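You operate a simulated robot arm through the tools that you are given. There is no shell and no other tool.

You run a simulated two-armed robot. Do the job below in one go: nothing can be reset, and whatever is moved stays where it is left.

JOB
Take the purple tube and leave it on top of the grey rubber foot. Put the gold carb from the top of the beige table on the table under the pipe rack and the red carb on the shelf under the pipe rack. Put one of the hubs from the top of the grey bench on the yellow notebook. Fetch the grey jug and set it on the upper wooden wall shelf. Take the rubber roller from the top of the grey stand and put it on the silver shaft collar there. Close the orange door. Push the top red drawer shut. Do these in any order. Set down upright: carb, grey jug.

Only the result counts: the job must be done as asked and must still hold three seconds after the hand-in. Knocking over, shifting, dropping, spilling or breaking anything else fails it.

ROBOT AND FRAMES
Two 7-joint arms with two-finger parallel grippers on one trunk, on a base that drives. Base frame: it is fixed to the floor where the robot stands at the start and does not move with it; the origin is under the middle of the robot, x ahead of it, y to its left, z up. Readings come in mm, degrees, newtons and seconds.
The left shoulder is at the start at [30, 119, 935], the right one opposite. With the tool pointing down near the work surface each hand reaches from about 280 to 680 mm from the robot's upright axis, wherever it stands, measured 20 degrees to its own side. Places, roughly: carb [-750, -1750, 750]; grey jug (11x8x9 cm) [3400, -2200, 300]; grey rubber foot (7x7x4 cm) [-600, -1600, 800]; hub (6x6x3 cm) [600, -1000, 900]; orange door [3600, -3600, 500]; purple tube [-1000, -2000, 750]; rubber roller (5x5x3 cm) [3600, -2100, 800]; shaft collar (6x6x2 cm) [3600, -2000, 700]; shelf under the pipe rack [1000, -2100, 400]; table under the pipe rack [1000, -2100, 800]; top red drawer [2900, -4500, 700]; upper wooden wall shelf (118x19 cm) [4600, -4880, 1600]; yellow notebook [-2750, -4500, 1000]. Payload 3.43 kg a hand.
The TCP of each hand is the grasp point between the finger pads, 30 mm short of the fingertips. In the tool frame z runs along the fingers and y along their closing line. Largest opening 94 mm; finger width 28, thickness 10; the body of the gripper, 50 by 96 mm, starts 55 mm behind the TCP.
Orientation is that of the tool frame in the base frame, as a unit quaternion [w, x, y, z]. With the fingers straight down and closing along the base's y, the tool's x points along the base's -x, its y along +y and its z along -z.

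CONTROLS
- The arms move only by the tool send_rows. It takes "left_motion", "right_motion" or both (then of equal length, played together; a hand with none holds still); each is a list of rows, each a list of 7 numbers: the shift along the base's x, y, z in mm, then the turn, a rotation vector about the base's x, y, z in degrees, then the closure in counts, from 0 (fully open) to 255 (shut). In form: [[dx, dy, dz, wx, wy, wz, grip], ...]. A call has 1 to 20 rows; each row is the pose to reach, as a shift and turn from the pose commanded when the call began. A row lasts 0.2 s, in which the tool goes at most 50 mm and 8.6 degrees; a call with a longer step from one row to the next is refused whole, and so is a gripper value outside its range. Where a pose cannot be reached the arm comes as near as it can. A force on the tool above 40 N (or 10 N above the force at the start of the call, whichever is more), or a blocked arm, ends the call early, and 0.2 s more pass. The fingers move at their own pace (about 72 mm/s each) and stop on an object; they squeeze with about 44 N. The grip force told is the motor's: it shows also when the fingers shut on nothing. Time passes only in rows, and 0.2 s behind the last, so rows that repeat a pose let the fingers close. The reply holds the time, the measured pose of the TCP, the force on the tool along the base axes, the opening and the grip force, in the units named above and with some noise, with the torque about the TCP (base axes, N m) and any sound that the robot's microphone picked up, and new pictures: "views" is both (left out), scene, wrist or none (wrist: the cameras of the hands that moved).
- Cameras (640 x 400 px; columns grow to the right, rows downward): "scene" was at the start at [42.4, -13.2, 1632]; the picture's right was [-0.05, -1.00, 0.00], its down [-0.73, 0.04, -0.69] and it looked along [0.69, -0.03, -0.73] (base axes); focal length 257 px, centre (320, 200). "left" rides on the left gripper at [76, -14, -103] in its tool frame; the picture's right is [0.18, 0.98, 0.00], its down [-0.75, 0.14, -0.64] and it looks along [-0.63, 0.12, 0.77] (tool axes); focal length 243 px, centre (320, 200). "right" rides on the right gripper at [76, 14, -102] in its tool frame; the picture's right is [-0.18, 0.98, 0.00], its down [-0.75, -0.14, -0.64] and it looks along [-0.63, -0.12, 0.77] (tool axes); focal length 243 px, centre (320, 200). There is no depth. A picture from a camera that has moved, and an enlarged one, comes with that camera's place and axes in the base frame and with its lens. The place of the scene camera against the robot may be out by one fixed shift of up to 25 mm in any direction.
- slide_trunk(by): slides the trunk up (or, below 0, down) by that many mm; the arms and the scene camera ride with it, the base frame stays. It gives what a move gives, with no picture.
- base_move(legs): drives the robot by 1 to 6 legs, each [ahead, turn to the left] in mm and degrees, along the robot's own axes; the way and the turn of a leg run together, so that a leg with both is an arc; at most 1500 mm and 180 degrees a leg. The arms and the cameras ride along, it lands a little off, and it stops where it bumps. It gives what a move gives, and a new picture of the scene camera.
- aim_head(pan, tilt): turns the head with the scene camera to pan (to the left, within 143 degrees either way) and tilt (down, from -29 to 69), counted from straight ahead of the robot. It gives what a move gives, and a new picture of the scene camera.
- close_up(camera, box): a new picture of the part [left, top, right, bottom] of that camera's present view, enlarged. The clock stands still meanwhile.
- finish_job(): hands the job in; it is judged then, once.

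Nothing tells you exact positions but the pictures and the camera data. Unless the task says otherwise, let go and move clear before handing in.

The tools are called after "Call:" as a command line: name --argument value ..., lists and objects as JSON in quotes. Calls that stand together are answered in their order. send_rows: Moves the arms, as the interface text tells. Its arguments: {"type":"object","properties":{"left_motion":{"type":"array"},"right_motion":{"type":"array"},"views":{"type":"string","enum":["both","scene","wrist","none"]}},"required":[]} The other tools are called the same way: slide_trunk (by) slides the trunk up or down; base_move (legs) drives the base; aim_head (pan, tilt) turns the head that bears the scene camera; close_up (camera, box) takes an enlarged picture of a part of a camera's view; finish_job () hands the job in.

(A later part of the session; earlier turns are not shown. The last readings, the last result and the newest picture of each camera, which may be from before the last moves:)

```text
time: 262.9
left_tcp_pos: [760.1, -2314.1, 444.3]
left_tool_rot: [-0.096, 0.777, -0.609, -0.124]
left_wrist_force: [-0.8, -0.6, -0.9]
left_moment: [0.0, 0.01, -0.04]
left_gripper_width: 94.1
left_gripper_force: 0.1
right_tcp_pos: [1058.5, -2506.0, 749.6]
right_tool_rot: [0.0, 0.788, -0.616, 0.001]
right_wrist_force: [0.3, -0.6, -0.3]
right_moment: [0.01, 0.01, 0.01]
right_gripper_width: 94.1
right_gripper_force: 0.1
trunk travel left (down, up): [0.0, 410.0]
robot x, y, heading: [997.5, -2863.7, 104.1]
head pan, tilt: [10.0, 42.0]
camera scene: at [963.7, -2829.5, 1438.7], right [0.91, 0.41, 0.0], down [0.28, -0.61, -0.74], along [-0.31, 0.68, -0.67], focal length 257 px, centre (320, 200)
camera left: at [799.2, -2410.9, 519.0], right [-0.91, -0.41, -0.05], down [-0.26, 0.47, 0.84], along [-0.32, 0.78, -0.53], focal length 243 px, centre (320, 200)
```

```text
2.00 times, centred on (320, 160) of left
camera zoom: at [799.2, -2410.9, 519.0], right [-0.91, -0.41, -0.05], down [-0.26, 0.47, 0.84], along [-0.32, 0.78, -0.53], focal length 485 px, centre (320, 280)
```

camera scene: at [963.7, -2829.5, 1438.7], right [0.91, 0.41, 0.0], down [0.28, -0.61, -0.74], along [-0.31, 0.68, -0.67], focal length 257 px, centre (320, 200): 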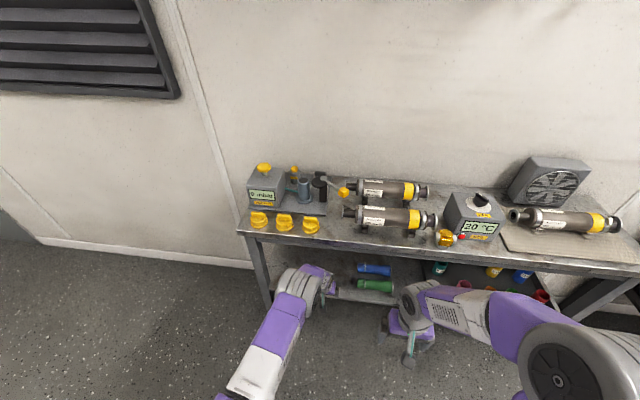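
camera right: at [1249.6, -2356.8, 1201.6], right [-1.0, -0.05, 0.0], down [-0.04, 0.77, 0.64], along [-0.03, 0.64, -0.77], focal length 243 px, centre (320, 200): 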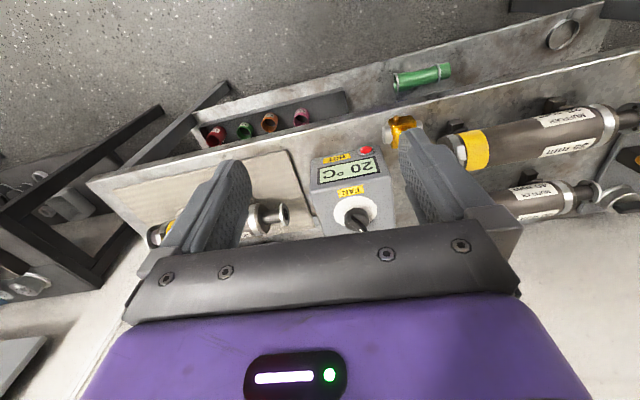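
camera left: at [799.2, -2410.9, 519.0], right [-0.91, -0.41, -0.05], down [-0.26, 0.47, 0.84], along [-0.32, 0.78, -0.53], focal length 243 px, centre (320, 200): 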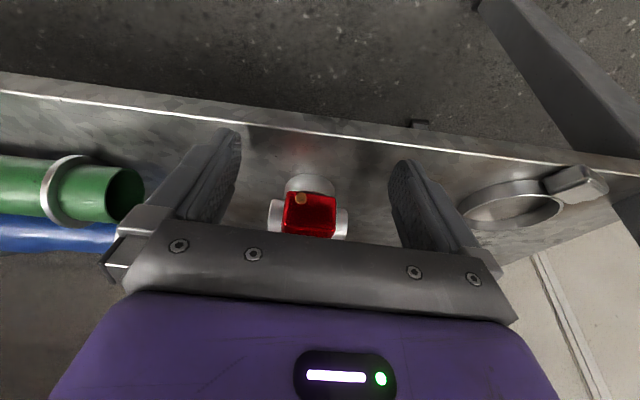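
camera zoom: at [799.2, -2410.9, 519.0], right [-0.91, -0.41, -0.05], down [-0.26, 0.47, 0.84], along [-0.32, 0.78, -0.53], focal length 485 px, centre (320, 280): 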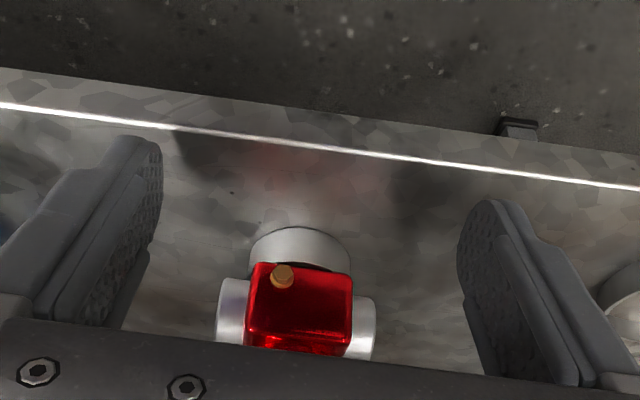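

The red carb appears upright (the view is upside-down). I'll pull back further to confirm.

Call:
send_rows --left_motion '[[10, -40, 10, -6, -1.4, 0, 0], [20, -80, 20, -12, -2.8, 0, 0], [30, -120, 40, -18, -4.3, 0, 0], [30, -120, 60, -18, -4.3, 0, 0]]' --views "both"

Call:
close_up --camera "scene" --box '[220, 200, 420, 325]'

Call:
close_up --camera "left" --box '[220, 100, 440, 260]'

```text
time: 263.9
left_tcp_pos: [789.8, -2435.4, 504.6]
left_tool_rot: [0.006, 0.786, -0.618, 0.003]
left_wrist_force: [0.2, -0.2, 0.4]
left_moment: [0.02, 0.02, 0.0]
left_gripper_width: 94.0
left_gripper_force: 0.1
right_tcp_pos: [1058.3, -2505.2, 748.2]
right_tool_rot: [-0.001, 0.788, -0.615, 0.0]
right_wrist_force: [0.5, -0.5, 0.2]
right_moment: [0.0, 0.02, -0.02]
right_gripper_width: 94.1
right_gripper_force: 0.1
trunk travel left (down, up): [0.0, 410.0]
robot x, y, heading: [998.9, -2862.1, 104.5]
head pan, tilt: [10.0, 42.0]
camera scene: at [963.7, -2829.5, 1438.7], right [0.91, 0.41, 0.0], down [0.28, -0.61, -0.74], along [-0.31, 0.68, -0.67], focal length 257 px, centre (320, 200)
camera left: at [822.7, -2504.1, 608.4], right [-0.91, -0.41, 0.01], down [-0.32, 0.7, 0.64], along [-0.27, 0.58, -0.77], focal length 243 px, centre (320, 200)
```

scene: 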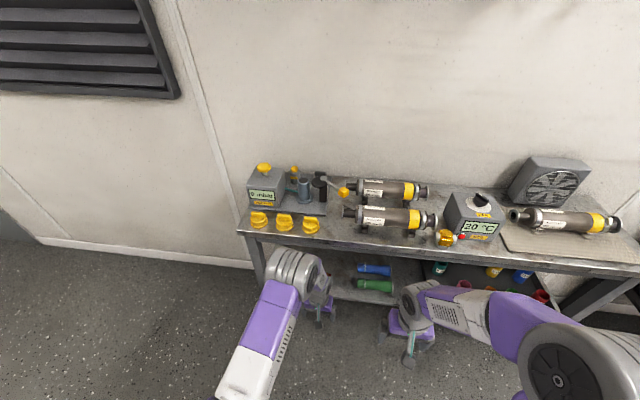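
left: 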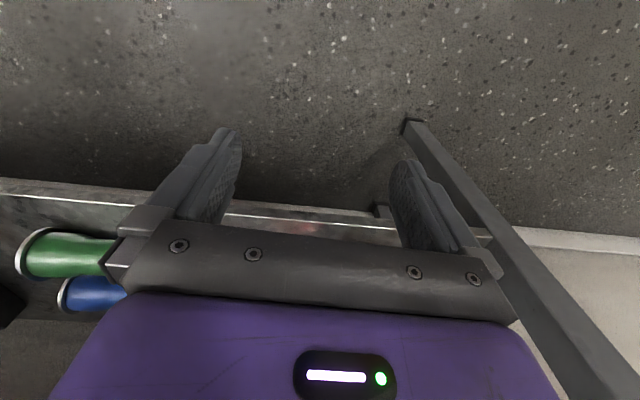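

```text
3.20 times, centred on (320, 262) of scene
camera zoom: at [963.7, -2829.5, 1438.7], right [0.91, 0.41, 0.0], down [0.28, -0.61, -0.74], along [-0.31, 0.68, -0.67], focal length 822 px, centre (320, 0)
```

zoom: 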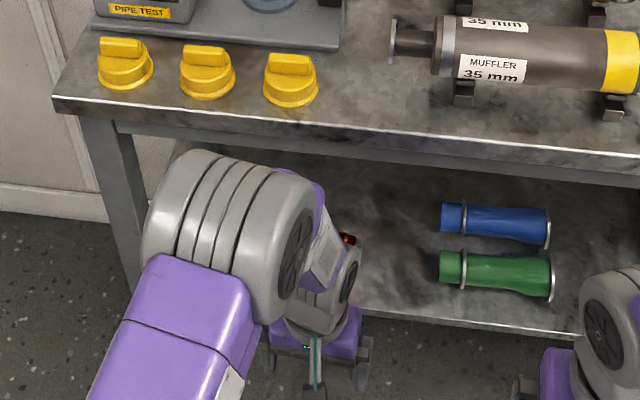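

```text
2.50 times, centred on (330, 180) of left
camera zoom: at [822.7, -2504.1, 608.4], right [-0.91, -0.41, 0.01], down [-0.32, 0.7, 0.64], along [-0.27, 0.58, -0.77], focal length 606 px, centre (295, 250)
```

zoom: 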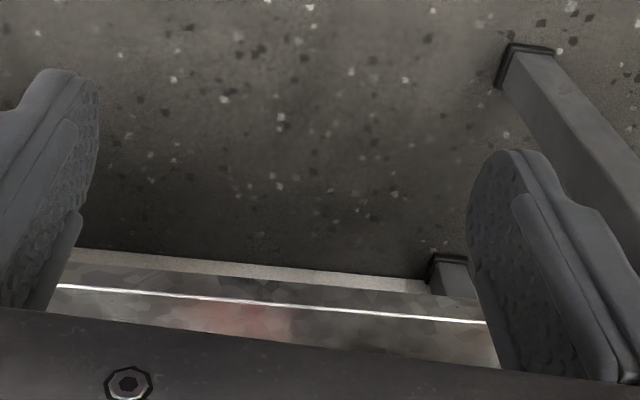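

Call:
send_rows --left_motion '[[4, -15, 40, 0, 0, 0, 0], [8, -30, 80, 0, 0, 0, 0], [12, -45, 125, 0, 0, 0, 0], [14, -50, 170, 0, 0, 0, 0], [14, -50, 215, 0, 0, 0, 0], [14, -50, 260, 0, 0, 0, 0], [-20, -60, 290, 0, 0, 0, 0], [-60, -70, 300, 0, 0, 0, 0]]' --views "scene"

Call:
close_up --camera "scene" --box '[240, 220, 400, 320]'

```text
time: 265.7
left_tcp_pos: [728.3, -2504.9, 806.0]
left_tool_rot: [0.004, 0.787, -0.617, 0.002]
left_wrist_force: [1.0, 0.5, -0.1]
left_moment: [0.0, 0.01, 0.01]
left_gripper_width: 94.2
left_gripper_force: 0.1
right_tcp_pos: [1057.9, -2505.5, 747.6]
right_tool_rot: [0.0, 0.788, -0.616, 0.001]
right_wrist_force: [0.2, 0.4, -0.2]
right_moment: [-0.01, 0.03, 0.0]
right_gripper_width: 93.9
right_gripper_force: 0.0
trunk travel left (down, up): [0.0, 410.0]
robot x, y, heading: [999.9, -2864.7, 104.4]
head pan, tilt: [10.0, 42.0]
camera scene: at [963.2, -2829.5, 1438.7], right [0.91, 0.41, 0.0], down [0.28, -0.61, -0.74], along [-0.31, 0.68, -0.67], focal length 257 px, centre (320, 200)
```

scene: 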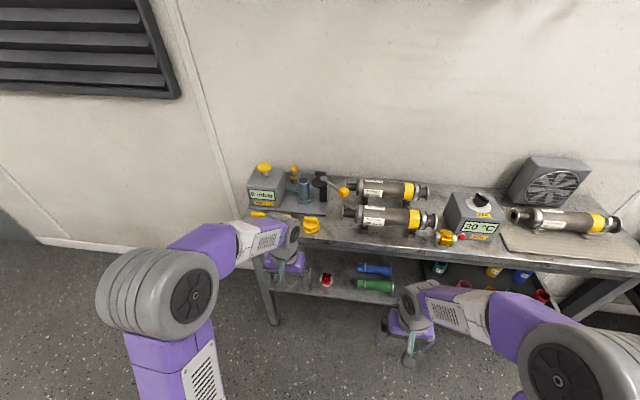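

```text
4.00 times, centred on (320, 270) of scene
camera zoom: at [963.2, -2829.5, 1438.7], right [0.91, 0.41, 0.0], down [0.28, -0.61, -0.74], along [-0.31, 0.68, -0.67], focal length 1027 px, centre (320, -80)
```

zoom: 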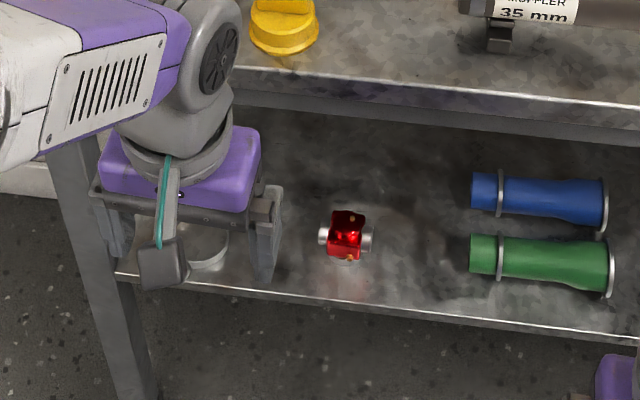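

Call:
close_up --camera "scene" --box '[305, 258, 345, 283]'

Call:
close_up --camera "scene" --box '[420, 210, 490, 254]'

```text
16.00 times, centred on (325, 270) of scene
camera zoom: at [963.2, -2829.5, 1438.7], right [0.91, 0.41, 0.0], down [0.28, -0.61, -0.74], along [-0.31, 0.68, -0.67], focal length 4108 px, centre (240, -928)
```

zoom: 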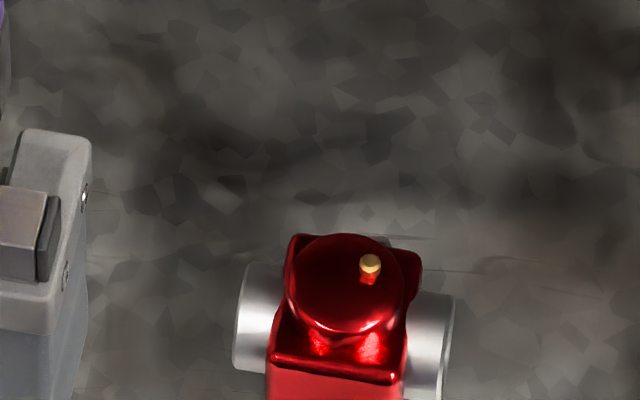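

```text
9.09 times, centred on (455, 232) of scene
camera zoom: at [963.2, -2829.5, 1438.7], right [0.91, 0.41, 0.0], down [0.28, -0.61, -0.74], along [-0.31, 0.68, -0.67], focal length 2334 px, centre (-907, -91)
```

zoom: 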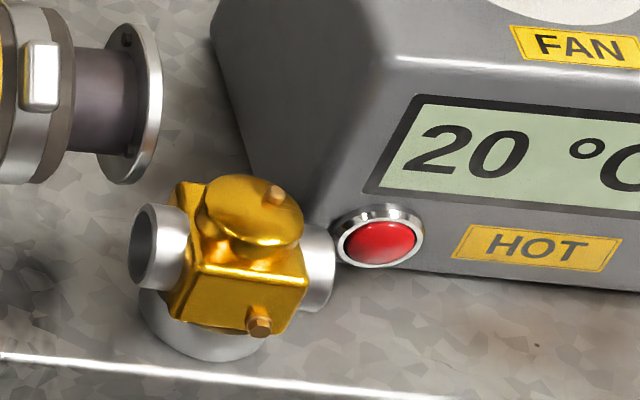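

Both carbs stand upright where they belong. Now I'll raise the trunk, turn and drive toward the grey stand with the roller, shaft collar and jug.

Call:
slide_trunk --by 250

Call:
base_move --legs '[[-80, 0], [0, -88]]'

Call:
aim_head --pan 0 --tilt 25

```text
time: 268.3
left_tcp_pos: [729.6, -2505.8, 1055.9]
left_tool_rot: [0.005, 0.787, -0.617, 0.002]
left_wrist_force: [-0.2, -0.5, 0.6]
left_moment: [-0.04, -0.02, -0.02]
left_gripper_width: 94.1
left_gripper_force: 0.0
right_tcp_pos: [1058.3, -2504.9, 998.4]
right_tool_rot: [-0.001, 0.788, -0.615, 0.0]
right_wrist_force: [1.0, -0.1, 0.7]
right_moment: [0.01, -0.01, 0.0]
right_gripper_width: 94.1
right_gripper_force: 0.0
trunk travel left (down, up): [-250.0, 160.0]
robot x, y, heading: [997.5, -2867.2, 104.6]
head pan, tilt: [10.0, 42.0]
```

```text
time: 273.1
left_tcp_pos: [1372.9, -2666.7, 1056.3]
left_tool_rot: [-0.005, -0.133, 0.991, 0.002]
left_wrist_force: [0.1, 0.4, -1.0]
left_moment: [-0.01, -0.03, -0.01]
left_gripper_width: 94.2
left_gripper_force: 0.1
right_tcp_pos: [1382.2, -2996.2, 999.4]
right_tool_rot: [0.0, -0.134, 0.991, -0.001]
right_wrist_force: [-0.1, 0.3, 0.2]
right_moment: [-0.03, 0.02, 0.0]
right_gripper_width: 93.9
right_gripper_force: 0.1
trunk travel left (down, up): [-250.0, 160.0]
robot x, y, heading: [1021.0, -2945.8, 16.0]
head pan, tilt: [10.0, 42.0]
camera scene: at [1057.3, -2925.6, 1688.7], right [0.44, -0.9, 0.0], down [-0.6, -0.29, -0.74], along [0.67, 0.32, -0.67], focal length 257 px, centre (320, 200)
```

scene: 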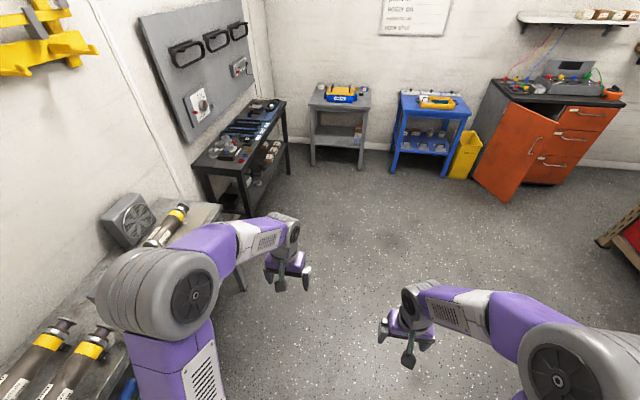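

```text
time: 273.9
left_tcp_pos: [1373.2, -2666.5, 1056.2]
left_tool_rot: [-0.005, -0.133, 0.991, 0.002]
left_wrist_force: [0.1, 0.3, -0.7]
left_moment: [-0.01, 0.0, 0.0]
left_gripper_width: 94.0
left_gripper_force: 0.1
right_tcp_pos: [1379.5, -2995.6, 998.0]
right_tool_rot: [0.0, -0.134, 0.991, -0.001]
right_wrist_force: [0.6, -0.4, -0.2]
right_moment: [0.01, 0.0, 0.02]
right_gripper_width: 93.7
right_gripper_force: 0.0
trunk travel left (down, up): [-250.0, 160.0]
robot x, y, heading: [1019.5, -2942.3, 15.9]
head pan, tilt: [0.0, 25.0]
camera scene: at [1070.6, -2936.6, 1714.9], right [0.27, -0.96, 0.0], down [-0.41, -0.12, -0.91], along [0.87, 0.25, -0.42], focal length 257 px, centre (320, 200)
```

scene: 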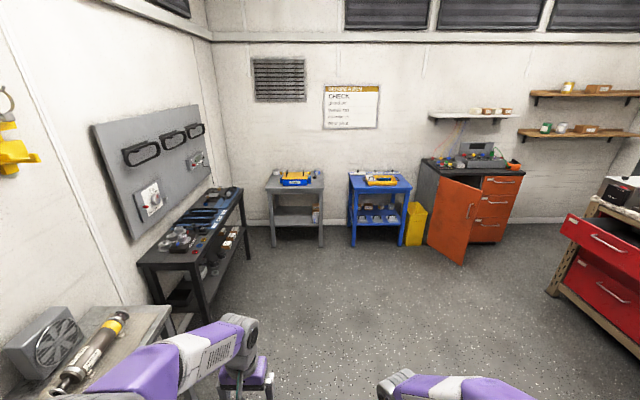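

Call:
close_up --camera "scene" --box '[250, 150, 430, 262]'

Call:
close_up --camera "scene" --box '[400, 60, 640, 330]'

```text
3.56 times, centred on (340, 206) of scene
camera zoom: at [1070.6, -2936.6, 1714.9], right [0.27, -0.96, 0.0], down [-0.41, -0.12, -0.91], along [0.87, 0.25, -0.42], focal length 913 px, centre (249, 179)
```

zoom: 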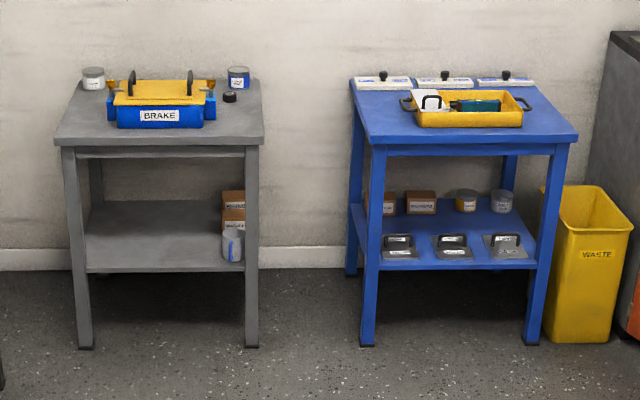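

```text
1.48 times, centred on (520, 195) of scene
camera zoom: at [1070.6, -2936.6, 1714.9], right [0.27, -0.96, 0.0], down [-0.41, -0.12, -0.91], along [0.87, 0.25, -0.42], focal length 380 px, centre (24, 207)
```

zoom: 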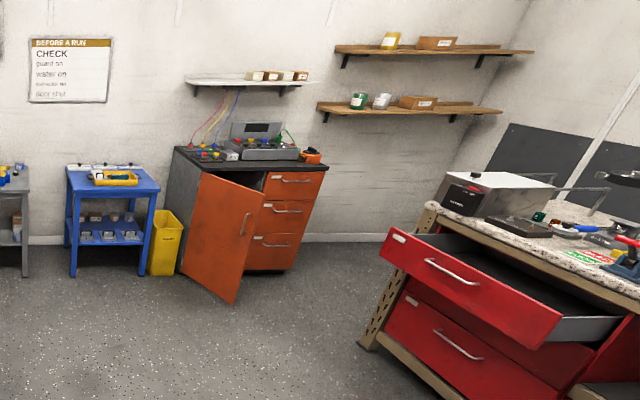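

I can see the grey stand (boxed BRAKE kit, jars, a small black roller on top; the grey jug on its lower shelf at the right-front), the open orange door and the open top red drawer. I'll drive up to the grey stand.

Call:
base_move --legs '[[0, 4.2], [1500, 0], [480, 0], [0, -4.5]]'

Call:
aim_head --pan 10 --tilt 45

```text
time: 284.7
left_tcp_pos: [3227.2, -1966.7, 1055.9]
left_tool_rot: [-0.006, -0.135, 0.991, 0.002]
left_wrist_force: [0.3, -0.2, 0.5]
left_moment: [0.01, 0.01, -0.01]
left_gripper_width: 93.8
left_gripper_force: 0.0
right_tcp_pos: [3238.9, -2294.9, 999.0]
right_tool_rot: [-0.001, -0.137, 0.991, -0.001]
right_wrist_force: [-0.2, -0.7, 0.5]
right_moment: [-0.01, 0.0, 0.0]
right_gripper_width: 94.0
right_gripper_force: 0.1
trunk travel left (down, up): [-250.0, 160.0]
robot x, y, heading: [2872.9, -2243.2, 16.0]
head pan, tilt: [0.0, 25.0]
camera scene: at [2926.5, -2237.3, 1714.9], right [0.28, -0.96, 0.0], down [-0.41, -0.12, -0.91], along [0.87, 0.25, -0.42], focal length 257 px, centre (320, 200)
```

scene: 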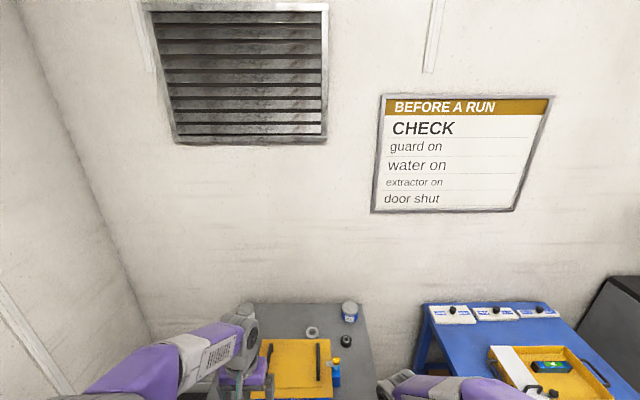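

```text
time: 285.6
left_tcp_pos: [3226.1, -1965.9, 1055.6]
left_tool_rot: [-0.005, -0.136, 0.991, 0.002]
left_wrist_force: [0.5, 0.3, -0.2]
left_moment: [-0.04, -0.02, 0.03]
left_gripper_width: 93.9
left_gripper_force: 0.1
right_tcp_pos: [3238.2, -2294.2, 999.3]
right_tool_rot: [0.0, -0.136, 0.991, 0.0]
right_wrist_force: [-0.3, -0.5, -0.5]
right_moment: [0.01, -0.04, 0.0]
right_gripper_width: 94.2
right_gripper_force: 0.1
trunk travel left (down, up): [-250.0, 160.0]
robot x, y, heading: [2877.1, -2244.8, 16.3]
head pan, tilt: [10.0, 45.0]
camera scene: at [2910.5, -2226.6, 1684.4], right [0.44, -0.9, 0.0], down [-0.63, -0.31, -0.71], along [0.63, 0.31, -0.71], focal length 257 px, centre (320, 200)
```

scene: 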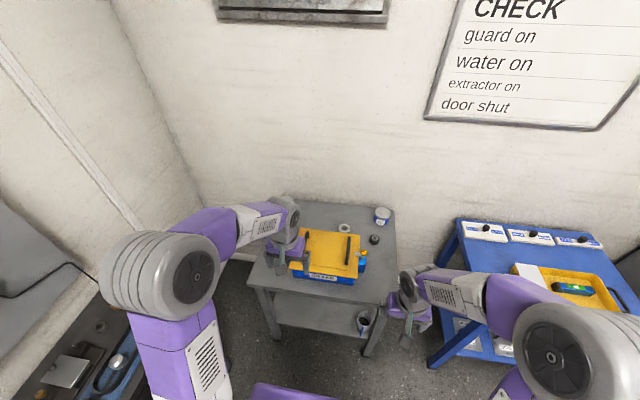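

Call:
close_up --camera "scene" --box '[240, 190, 420, 302]'

Call:
close_up --camera "scene" --box '[320, 290, 400, 340]'

Call:
close_up --camera "right" --box '[0, 0, 640, 400]'

```text
3.56 times, centred on (330, 246) of scene
camera zoom: at [2910.5, -2226.6, 1684.4], right [0.44, -0.9, 0.0], down [-0.63, -0.31, -0.71], along [0.63, 0.31, -0.71], focal length 913 px, centre (284, 36)
```

zoom: 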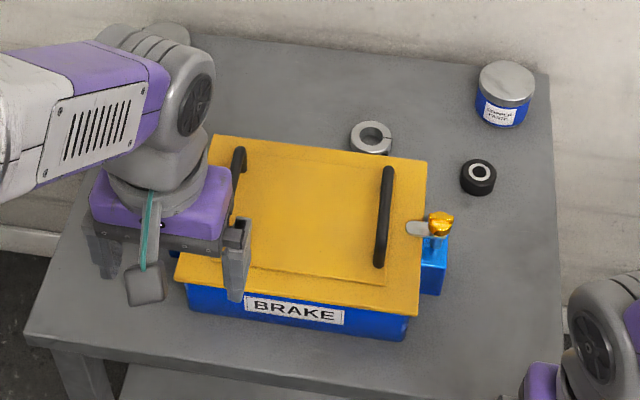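

```text
8.00 times, centred on (360, 315) of scene
camera zoom: at [2910.5, -2226.6, 1684.4], right [0.44, -0.9, 0.0], down [-0.63, -0.31, -0.71], along [0.63, 0.31, -0.71], focal length 2054 px, centre (0, -720)
```

zoom: 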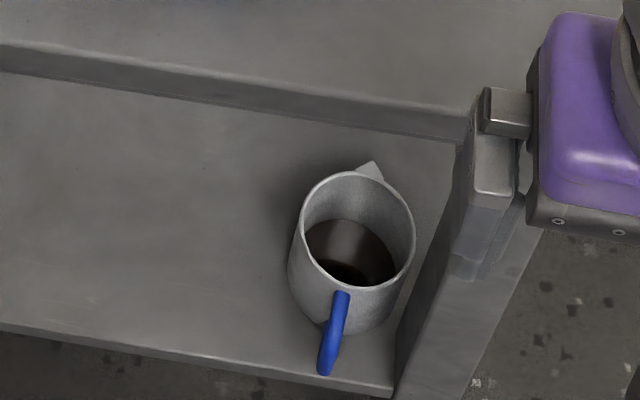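

```text
1.00 times, centred on (320, 200) of right (not enlarged: the box is as wide or as high as the picture)
camera zoom: at [3159.5, -2302.1, 1101.6], right [-0.09, 1.0, 0.0], down [0.76, 0.07, 0.64], along [0.64, 0.06, -0.77], focal length 243 px, centre (320, 200)
```

zoom: 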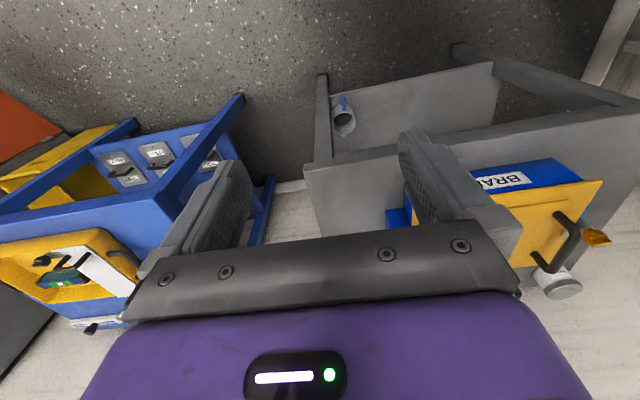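

The jug's blue handle points toward me and it sits beside the stand's right leg. On top I see the black roller and the silver shaft collar behind the BRAKE box. I'll move closer to do the roller first.

Call:
base_move --legs '[[150, 0]]'

Call:
aim_head --pan 0 --tilt 69

```text
time: 286.9
left_tcp_pos: [3370.9, -1922.2, 1054.9]
left_tool_rot: [-0.005, -0.137, 0.991, 0.002]
left_wrist_force: [-0.2, -0.2, -0.1]
left_moment: [-0.02, 0.01, 0.0]
left_gripper_width: 94.0
left_gripper_force: 0.0
right_tcp_pos: [3381.6, -2251.1, 997.7]
right_tool_rot: [0.0, -0.138, 0.99, -0.001]
right_wrist_force: [0.0, 0.2, -0.4]
right_moment: [-0.04, 0.01, 0.01]
right_gripper_width: 93.9
right_gripper_force: 0.2
trunk travel left (down, up): [-250.0, 160.0]
robot x, y, heading: [3015.8, -2205.4, 16.6]
head pan, tilt: [10.0, 45.0]
camera scene: at [3055.1, -2184.2, 1684.3], right [0.44, -0.9, 0.0], down [-0.63, -0.31, -0.71], along [0.63, 0.31, -0.71], focal length 257 px, centre (320, 200)
```

scene: 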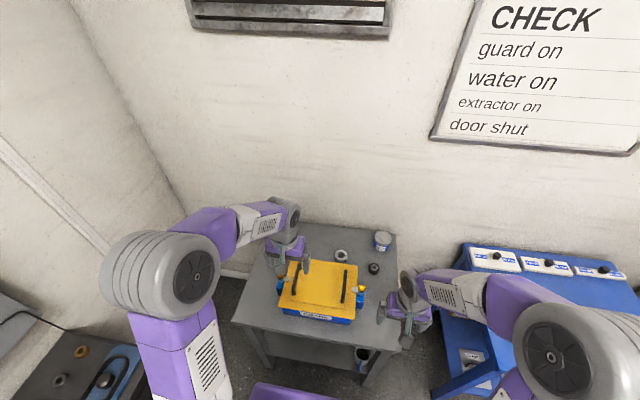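

```text
time: 287.8
left_tcp_pos: [3370.5, -1921.7, 1056.0]
left_tool_rot: [-0.004, -0.136, 0.991, 0.002]
left_wrist_force: [0.1, 0.1, -0.6]
left_moment: [-0.02, 0.01, 0.01]
left_gripper_width: 94.0
left_gripper_force: 0.0
right_tcp_pos: [3380.5, -2252.0, 998.8]
right_tool_rot: [0.0, -0.139, 0.99, -0.001]
right_wrist_force: [-0.6, -0.3, 0.4]
right_moment: [0.03, 0.04, 0.0]
right_gripper_width: 93.9
right_gripper_force: 0.1
trunk travel left (down, up): [-250.0, 160.0]
robot x, y, heading: [3018.7, -2199.8, 16.4]
head pan, tilt: [0.0, 68.8]
camera scene: at [3034.6, -2204.9, 1655.5], right [0.28, -0.96, 0.0], down [-0.89, -0.26, -0.36], along [0.35, 0.1, -0.93], focal length 257 px, centre (320, 200)
```

scene: 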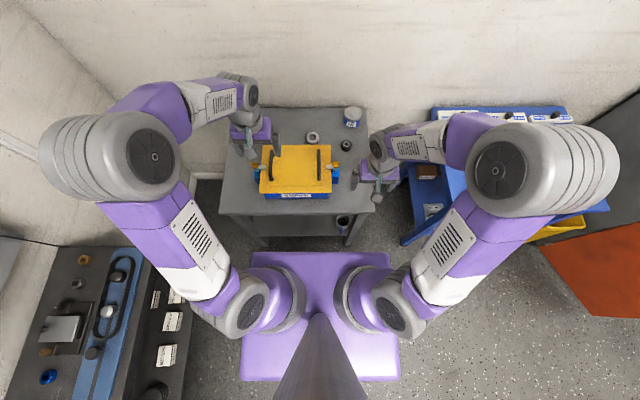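

Call:
base_move --legs '[[38, 0]]'

Call:
aim_head --pan 0 --tilt 55

Call:
close_up --camera "scene" --box '[210, 120, 410, 245]'

```text
time: 288.7
left_tcp_pos: [3406.5, -1912.1, 1055.2]
left_tool_rot: [-0.005, -0.136, 0.991, 0.002]
left_wrist_force: [0.2, 0.1, 0.3]
left_moment: [0.02, 0.06, -0.01]
left_gripper_width: 93.8
left_gripper_force: 0.0
right_tcp_pos: [3417.2, -2240.8, 997.8]
right_tool_rot: [0.0, -0.137, 0.991, -0.001]
right_wrist_force: [0.1, 0.0, 0.2]
right_moment: [0.02, 0.02, 0.0]
right_gripper_width: 93.8
right_gripper_force: 0.0
trunk travel left (down, up): [-250.0, 160.0]
robot x, y, heading: [3053.2, -2194.8, 16.2]
head pan, tilt: [0.0, 68.8]
camera scene: at [3072.1, -2194.0, 1655.5], right [0.28, -0.96, 0.0], down [-0.89, -0.26, -0.36], along [0.35, 0.1, -0.93], focal length 257 px, centre (320, 200)
```

scene: 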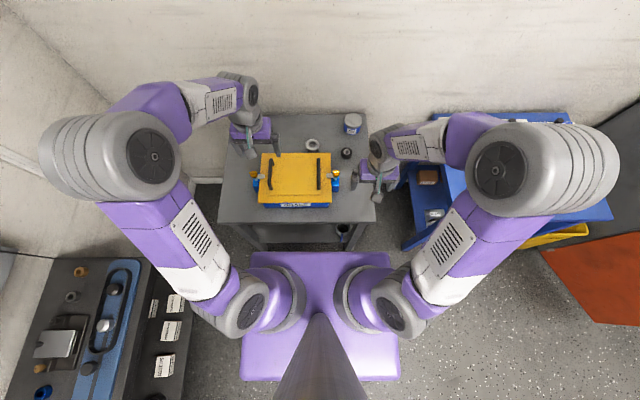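

```text
time: 289.4
left_tcp_pos: [3405.0, -1912.9, 1055.4]
left_tool_rot: [-0.005, -0.137, 0.991, 0.002]
left_wrist_force: [0.9, -0.1, 0.5]
left_moment: [-0.03, -0.02, 0.03]
left_gripper_width: 94.1
left_gripper_force: 0.1
right_tcp_pos: [3416.9, -2242.1, 999.4]
right_tool_rot: [0.0, -0.137, 0.991, 0.0]
right_wrist_force: [0.2, 0.4, 0.9]
right_moment: [0.01, -0.03, 0.03]
right_gripper_width: 93.9
right_gripper_force: 0.1
trunk travel left (down, up): [-250.0, 160.0]
robot x, y, heading: [3052.8, -2194.7, 16.3]
head pan, tilt: [0.0, 55.0]
camera scene: at [3085.1, -2190.1, 1670.9], right [0.28, -0.96, 0.0], down [-0.79, -0.23, -0.57], along [0.55, 0.16, -0.82], focal length 257 px, centre (320, 200)
```

scene: 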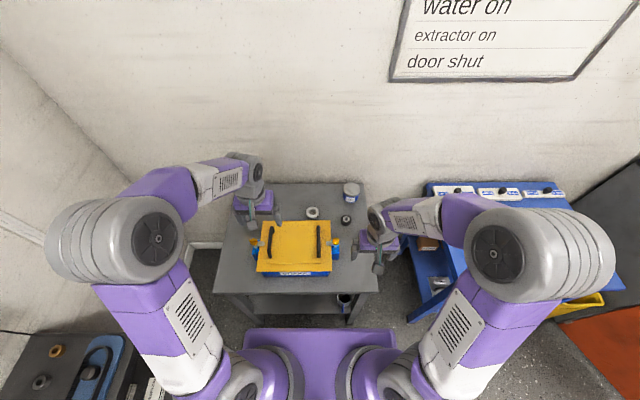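

```text
3.20 times, centred on (310, 182) of scene
camera zoom: at [3085.1, -2190.1, 1670.9], right [0.28, -0.96, 0.0], down [-0.79, -0.23, -0.57], along [0.55, 0.16, -0.82], focal length 822 px, centre (352, 256)
```

zoom: 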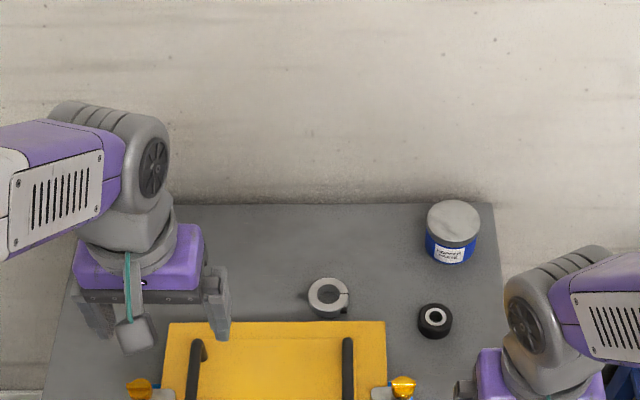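

Roller at about 607 mm ahead and 115 mm right; collar at about 649 mm ahead, 25 mm left. I'll bring the right hand above the roller.

Call:
send_rows --right_motion '[[39, 17, 0, 0, 0, 0, 0], [79, 34, 0, 0, 0, 0, 0], [118, 51, 0, 0, 0, 0, 0], [157, 68, -15, 0, 0, 0, 0], [196, 85, -40, 0, 0, 0, 0], [232, 100, -70, 0, 0, 0, 0], [232, 100, -90, 0, 0, 0, 0], [232, 100, -90, 0, 0, 0, 0]]' --views "wrist"

Call:
close_up --camera "right" --box '[200, 20, 520, 220]'

```text
time: 291.2
left_tcp_pos: [3406.5, -1911.9, 1056.0]
left_tool_rot: [-0.005, -0.136, 0.991, 0.002]
left_wrist_force: [0.0, -0.3, -0.1]
left_moment: [0.01, -0.01, -0.01]
left_gripper_width: 93.6
left_gripper_force: 0.0
right_tcp_pos: [3647.3, -2139.8, 908.3]
right_tool_rot: [-0.001, -0.137, 0.991, 0.0]
right_wrist_force: [0.1, -0.2, 0.7]
right_moment: [0.0, 0.04, 0.02]
right_gripper_width: 94.1
right_gripper_force: 0.0
trunk travel left (down, up): [-250.0, 160.0]
robot x, y, heading: [3051.4, -2189.4, 16.5]
head pan, tilt: [0.0, 55.0]
camera right: at [3568.9, -2148.0, 1011.4], right [-0.09, 1.0, 0.0], down [0.76, 0.07, 0.64], along [0.64, 0.06, -0.77], focal length 243 px, centre (320, 200)
```

right: 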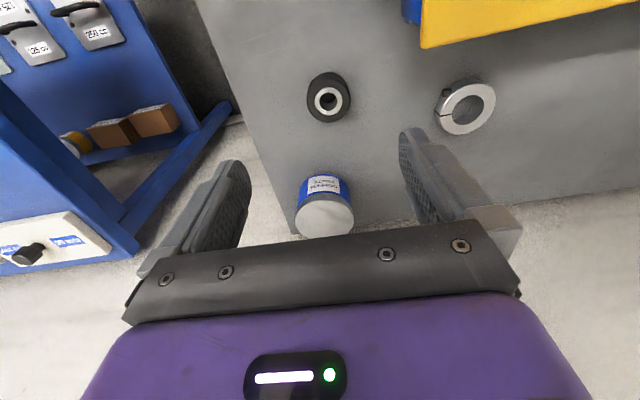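

```text
2.00 times, centred on (360, 120) of right
camera zoom: at [3568.9, -2148.0, 1011.4], right [-0.09, 1.0, 0.0], down [0.76, 0.07, 0.64], along [0.64, 0.06, -0.77], focal length 485 px, centre (240, 360)
```

zoom: 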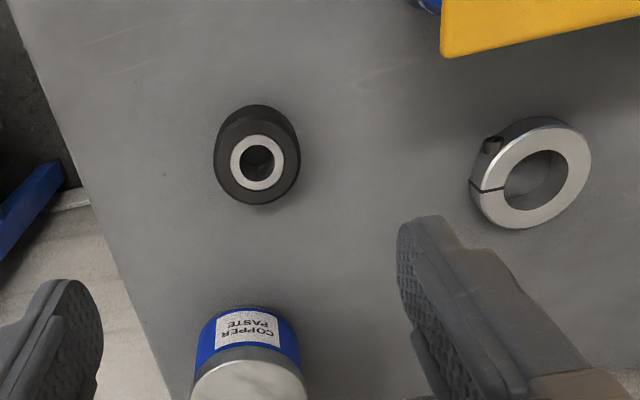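

Call:
send_rows --right_motion '[[4, 5, -30, 0, 0, 0, 0], [7, 10, -70, 0, 0, 0, 0], [7, 10, -70, 0, 0, 0, 0]]' --views "wrist"

Call:
close_up --camera "right" --box '[200, 50, 440, 200]'

```text
time: 292.1
left_tcp_pos: [3405.7, -1911.9, 1056.7]
left_tool_rot: [-0.005, -0.137, 0.99, 0.002]
left_wrist_force: [0.0, -1.1, 0.6]
left_moment: [0.03, 0.0, -0.01]
left_gripper_width: 93.9
left_gripper_force: 0.1
right_tcp_pos: [3654.8, -2130.2, 840.4]
right_tool_rot: [0.0, -0.137, 0.991, 0.0]
right_wrist_force: [-0.8, -0.3, 0.4]
right_moment: [-0.02, -0.01, -0.02]
right_gripper_width: 94.2
right_gripper_force: 0.0
trunk travel left (down, up): [-250.0, 160.0]
robot x, y, heading: [3052.1, -2195.0, 16.3]
head pan, tilt: [0.0, 55.0]
camera right: at [3577.1, -2138.9, 942.7], right [-0.09, 1.0, 0.0], down [0.76, 0.07, 0.64], along [0.64, 0.06, -0.77], focal length 243 px, centre (320, 200)
```

right: 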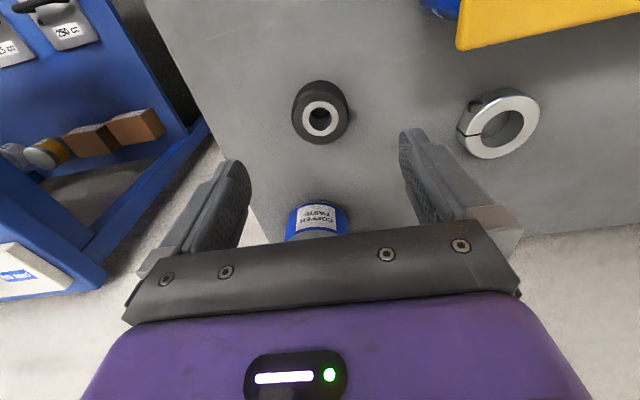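

```text
2.67 times, centred on (320, 125) of right
camera zoom: at [3577.1, -2138.9, 942.7], right [-0.09, 1.0, 0.0], down [0.76, 0.07, 0.64], along [0.64, 0.06, -0.77], focal length 647 px, centre (320, 400)
```

zoom: 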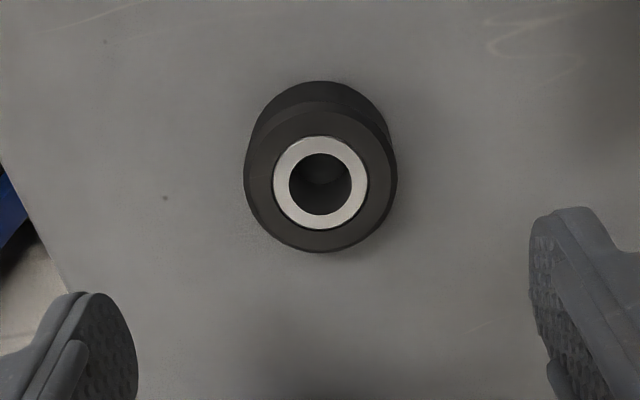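

Call:
send_rows --right_motion '[[-4, 0, -20, 0, 0, 0, 0], [-8, 0, -45, 0, 0, 0, 0], [-8, 0, -45, 0, 0, 0, 0]]' --views "wrist"

Call:
close_up --camera "right" --box '[200, 70, 440, 220]'

```text
time: 292.9
left_tcp_pos: [3405.0, -1912.4, 1056.3]
left_tool_rot: [-0.004, -0.137, 0.991, 0.002]
left_wrist_force: [-0.3, -1.0, -0.8]
left_moment: [0.0, 0.02, -0.01]
left_gripper_width: 94.1
left_gripper_force: 0.0
right_tcp_pos: [3647.7, -2131.1, 794.3]
right_tool_rot: [0.0, -0.138, 0.99, 0.0]
right_wrist_force: [-0.5, -0.5, 0.0]
right_moment: [0.01, 0.0, -0.03]
right_gripper_width: 93.9
right_gripper_force: 0.0
trunk travel left (down, up): [-250.0, 160.0]
robot x, y, heading: [3054.6, -2194.1, 16.5]
head pan, tilt: [0.0, 55.0]
camera right: at [3568.8, -2139.4, 897.2], right [-0.09, 1.0, 0.0], down [0.76, 0.07, 0.64], along [0.64, 0.06, -0.77], focal length 243 px, centre (320, 200)
```

right: 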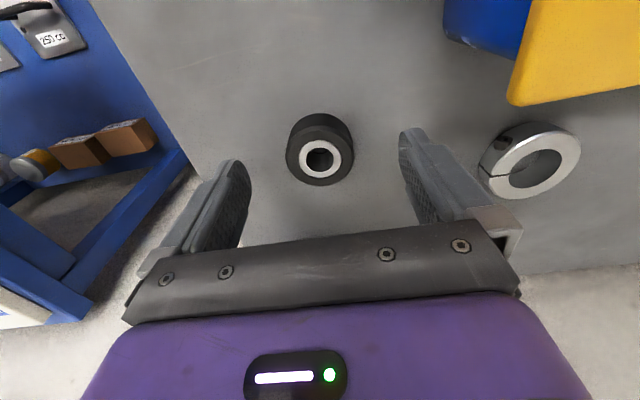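

```text
2.67 times, centred on (320, 145) of right
camera zoom: at [3568.8, -2139.4, 897.2], right [-0.09, 1.0, 0.0], down [0.76, 0.07, 0.64], along [0.64, 0.06, -0.77], focal length 647 px, centre (320, 347)
```

zoom: 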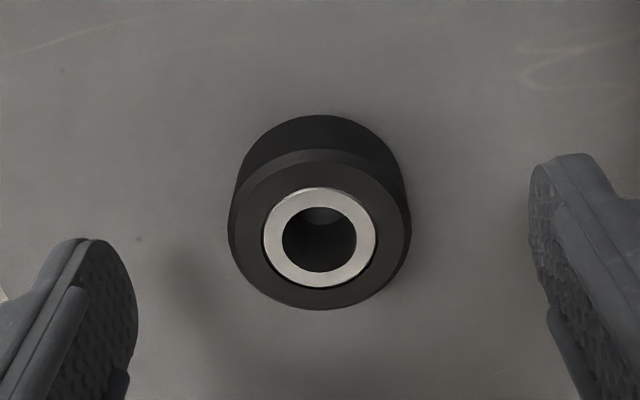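

Roller top at z≈770 and the hand is centred. I'll descend and grip it.

Call:
send_rows --right_motion '[[-2, 0, -12, 0, 0, 0, 0], [-2, 0, -20, 0, 0, 0, 0], [-2, 0, -20, 0, 0, 0, 0]]' --views "none"

```text
time: 293.6
left_tcp_pos: [3405.6, -1912.9, 1056.5]
left_tool_rot: [-0.004, -0.136, 0.991, 0.003]
left_wrist_force: [0.0, 0.1, -0.1]
left_moment: [0.06, 0.01, 0.01]
left_gripper_width: 94.0
left_gripper_force: 0.1
right_tcp_pos: [3644.6, -2131.6, 774.2]
right_tool_rot: [0.0, -0.137, 0.991, 0.0]
right_wrist_force: [0.1, 0.0, -0.4]
right_moment: [0.01, -0.03, -0.01]
right_gripper_width: 93.7
right_gripper_force: 0.1
trunk travel left (down, up): [-250.0, 160.0]
robot x, y, heading: [3048.8, -2193.3, 16.2]
head pan, tilt: [0.0, 55.0]
```

Call:
send_rows --right_motion '[[0, 0, -3, 0, 0, 0, 0], [0, 0, -6, 0, 0, 0, 0], [0, 0, -6, 0, 0, 0, 0]]' --views "none"

```text
time: 294.4
left_tcp_pos: [3402.9, -1913.0, 1056.3]
left_tool_rot: [-0.004, -0.137, 0.991, 0.002]
left_wrist_force: [0.1, -0.3, 0.9]
left_moment: [-0.01, 0.01, 0.02]
left_gripper_width: 93.8
left_gripper_force: 0.0
right_tcp_pos: [3644.1, -2131.1, 770.6]
right_tool_rot: [0.001, -0.139, 0.99, 0.0]
right_wrist_force: [-5.4, -1.6, 16.4]
right_moment: [0.54, 0.56, 0.4]
right_gripper_width: 93.6
right_gripper_force: 0.0
trunk travel left (down, up): [-250.0, 160.0]
robot x, y, heading: [3051.1, -2190.1, 16.4]
head pan, tilt: [0.0, 55.0]
```

The stand top is at z≈740. Raising 4 mm and closing on the roller.

Call:
send_rows --right_motion '[[0, 0, 6, 0, 0, 0, 0], [0, 0, 6, 0, 0, 0, 80], [0, 0, 6, 0, 0, 0, 160], [0, 0, 6, 0, 0, 0, 255], [0, 0, 6, 0, 0, 0, 255], [0, 0, 6, 0, 0, 0, 255]]' --views "wrist"

```text
time: 295.9
left_tcp_pos: [3405.3, -1912.5, 1055.2]
left_tool_rot: [-0.005, -0.137, 0.991, 0.002]
left_wrist_force: [-0.5, 0.1, 0.1]
left_moment: [-0.01, -0.03, 0.02]
left_gripper_width: 94.0
left_gripper_force: 0.1
right_tcp_pos: [3645.9, -2131.3, 774.4]
right_tool_rot: [0.0, -0.137, 0.991, -0.002]
right_wrist_force: [-0.4, -0.4, -0.8]
right_moment: [0.01, -0.03, 0.0]
right_gripper_width: 42.5
right_gripper_force: 44.4
trunk travel left (down, up): [-250.0, 160.0]
robot x, y, heading: [3049.9, -2194.0, 16.1]
head pan, tilt: [0.0, 55.0]
camera right: at [3567.8, -2139.1, 876.0], right [-0.09, 1.0, 0.0], down [0.76, 0.07, 0.64], along [0.64, 0.06, -0.77], focal length 243 px, centre (320, 200)
```

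right: 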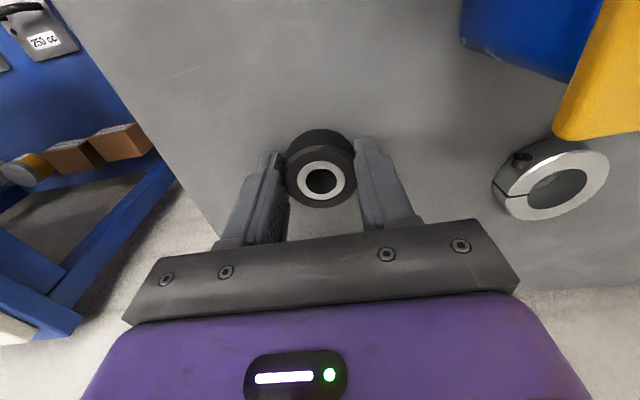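

Roller gripped (42.5 mm). I'll lift it and carry it over the collar at about (3643,-1991).

Call:
send_rows --right_motion '[[0, 0, 30, 0, 0, 0, 255], [0, 0, 70, 0, 0, 0, 255], [-1, 40, 75, 0, 0, 0, 255], [-2, 80, 75, 0, 0, 0, 255], [-2, 115, 75, 0, 0, 0, 255], [-3, 140, 75, 0, 0, 0, 255], [-3, 140, 75, 0, 0, 0, 255]]' --views "both"

Call:
close_up --camera "right" --box '[220, 60, 420, 200]'

Call:
close_up --camera "scene" --box '[250, 150, 390, 238]'

```text
time: 297.4
left_tcp_pos: [3405.6, -1912.5, 1057.3]
left_tool_rot: [-0.005, -0.136, 0.991, 0.002]
left_wrist_force: [-0.3, 1.0, -0.4]
left_moment: [0.02, -0.01, 0.01]
left_gripper_width: 94.1
left_gripper_force: 0.1
right_tcp_pos: [3634.7, -1995.1, 849.5]
right_tool_rot: [-0.001, -0.137, 0.991, 0.0]
right_wrist_force: [0.4, -0.7, -0.7]
right_moment: [0.02, 0.0, 0.0]
right_gripper_width: 42.5
right_gripper_force: 44.0
right hand out of reach, approached as far as the arm can: row 6, 7
trunk travel left (down, up): [-250.0, 160.0]
robot x, y, heading: [3051.9, -2193.7, 16.3]
head pan, tilt: [0.0, 55.0]
camera scene: at [3086.1, -2190.2, 1670.9], right [0.28, -0.96, 0.0], down [-0.79, -0.23, -0.57], along [0.55, 0.16, -0.82], focal length 257 px, centre (320, 200)
camera right: at [3557.9, -2003.1, 952.0], right [-0.09, 1.0, 0.0], down [0.76, 0.07, 0.64], along [0.64, 0.06, -0.77], focal length 243 px, centre (320, 200)
```

scene: 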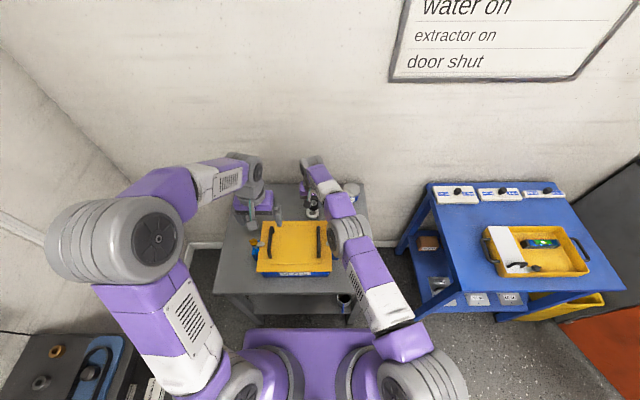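
right: 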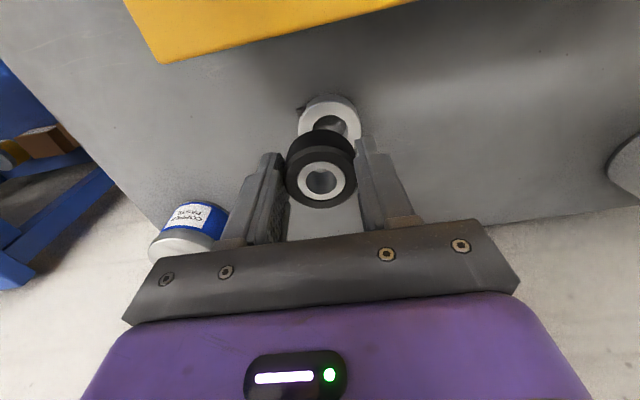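

```text
2.86 times, centred on (320, 130) of right
camera zoom: at [3557.9, -2003.1, 952.0], right [-0.09, 1.0, 0.0], down [0.76, 0.07, 0.64], along [0.64, 0.06, -0.77], focal length 693 px, centre (320, 400)
```

zoom: 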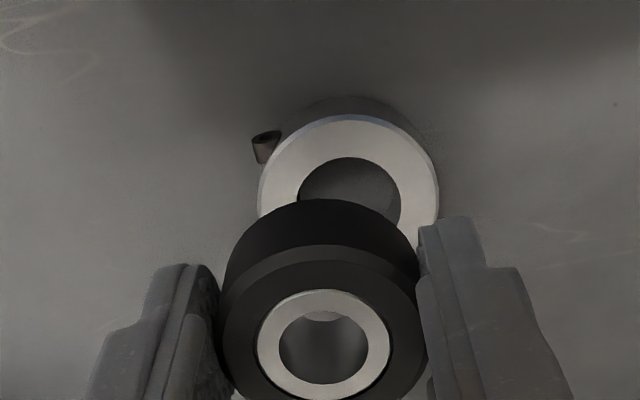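

```text
4.55 times, centred on (320, 194) of scene
camera zoom: at [3086.1, -2190.2, 1670.9], right [0.28, -0.96, 0.0], down [-0.79, -0.23, -0.57], along [0.55, 0.16, -0.82], focal length 1167 px, centre (320, 227)
```

zoom: 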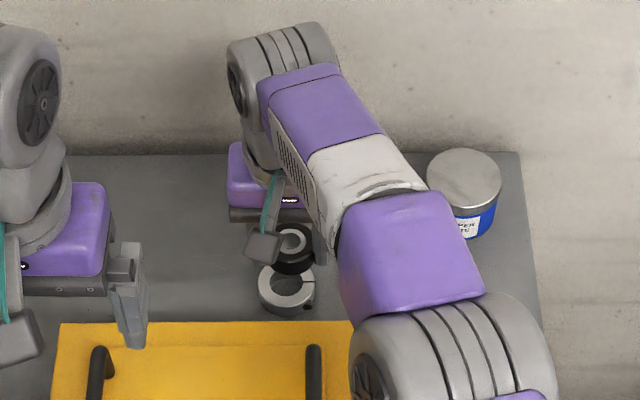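

The arm is at its reach limit about 11 mm short of the collar. Pitching the tool 5° forward will gain that reach; I'll do that first and look.

Call:
send_rows --right_motion '[[0, 0, 0, 1.4, -4.8, 0, 255], [0, 0, 0, 1.4, -4.8, 0, 255]]' --views "wrist"

Call:
close_up --camera "right" --box '[220, 60, 420, 200]'

```text
time: 298.1
left_tcp_pos: [3406.3, -1911.9, 1055.0]
left_tool_rot: [-0.005, -0.137, 0.991, 0.002]
left_wrist_force: [-0.2, 0.5, -0.3]
left_moment: [-0.01, 0.04, 0.02]
left_gripper_width: 93.7
left_gripper_force: 0.1
right_tcp_pos: [3636.3, -1994.0, 849.9]
right_tool_rot: [0.044, -0.138, 0.989, 0.006]
right_wrist_force: [0.2, 0.5, -0.9]
right_moment: [0.01, 0.01, 0.0]
right_gripper_width: 42.2
right_gripper_force: 44.1
trunk travel left (down, up): [-250.0, 160.0]
robot x, y, heading: [3054.0, -2193.8, 16.3]
head pan, tilt: [0.0, 55.0]
camera right: at [3549.6, -2005.0, 944.7], right [-0.09, 1.0, 0.02], down [0.71, 0.05, 0.71], along [0.7, 0.08, -0.71], focal length 243 px, centre (320, 200)
```

right: 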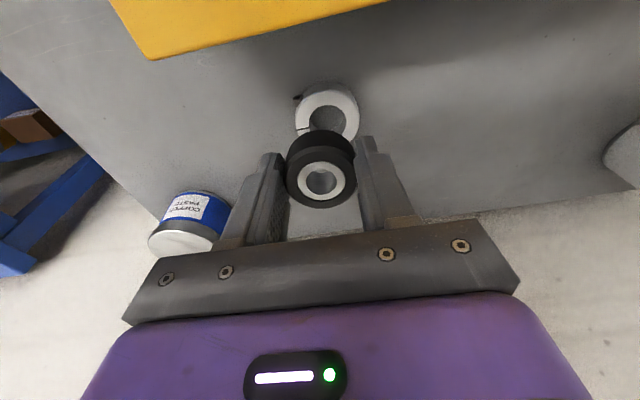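

```text
2.86 times, centred on (320, 130) of right
camera zoom: at [3549.6, -2005.0, 944.7], right [-0.09, 1.0, 0.02], down [0.71, 0.05, 0.71], along [0.7, 0.08, -0.71], focal length 693 px, centre (320, 400)
```

zoom: 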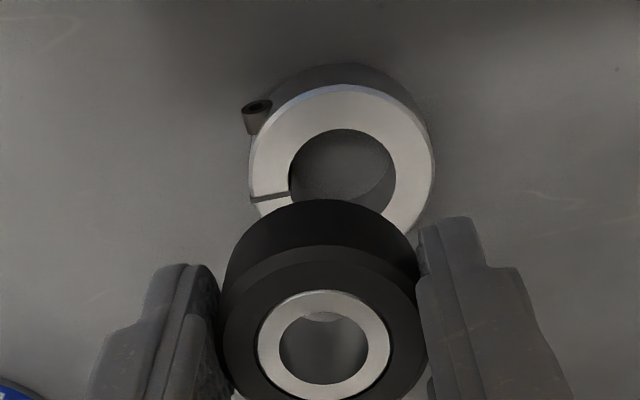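

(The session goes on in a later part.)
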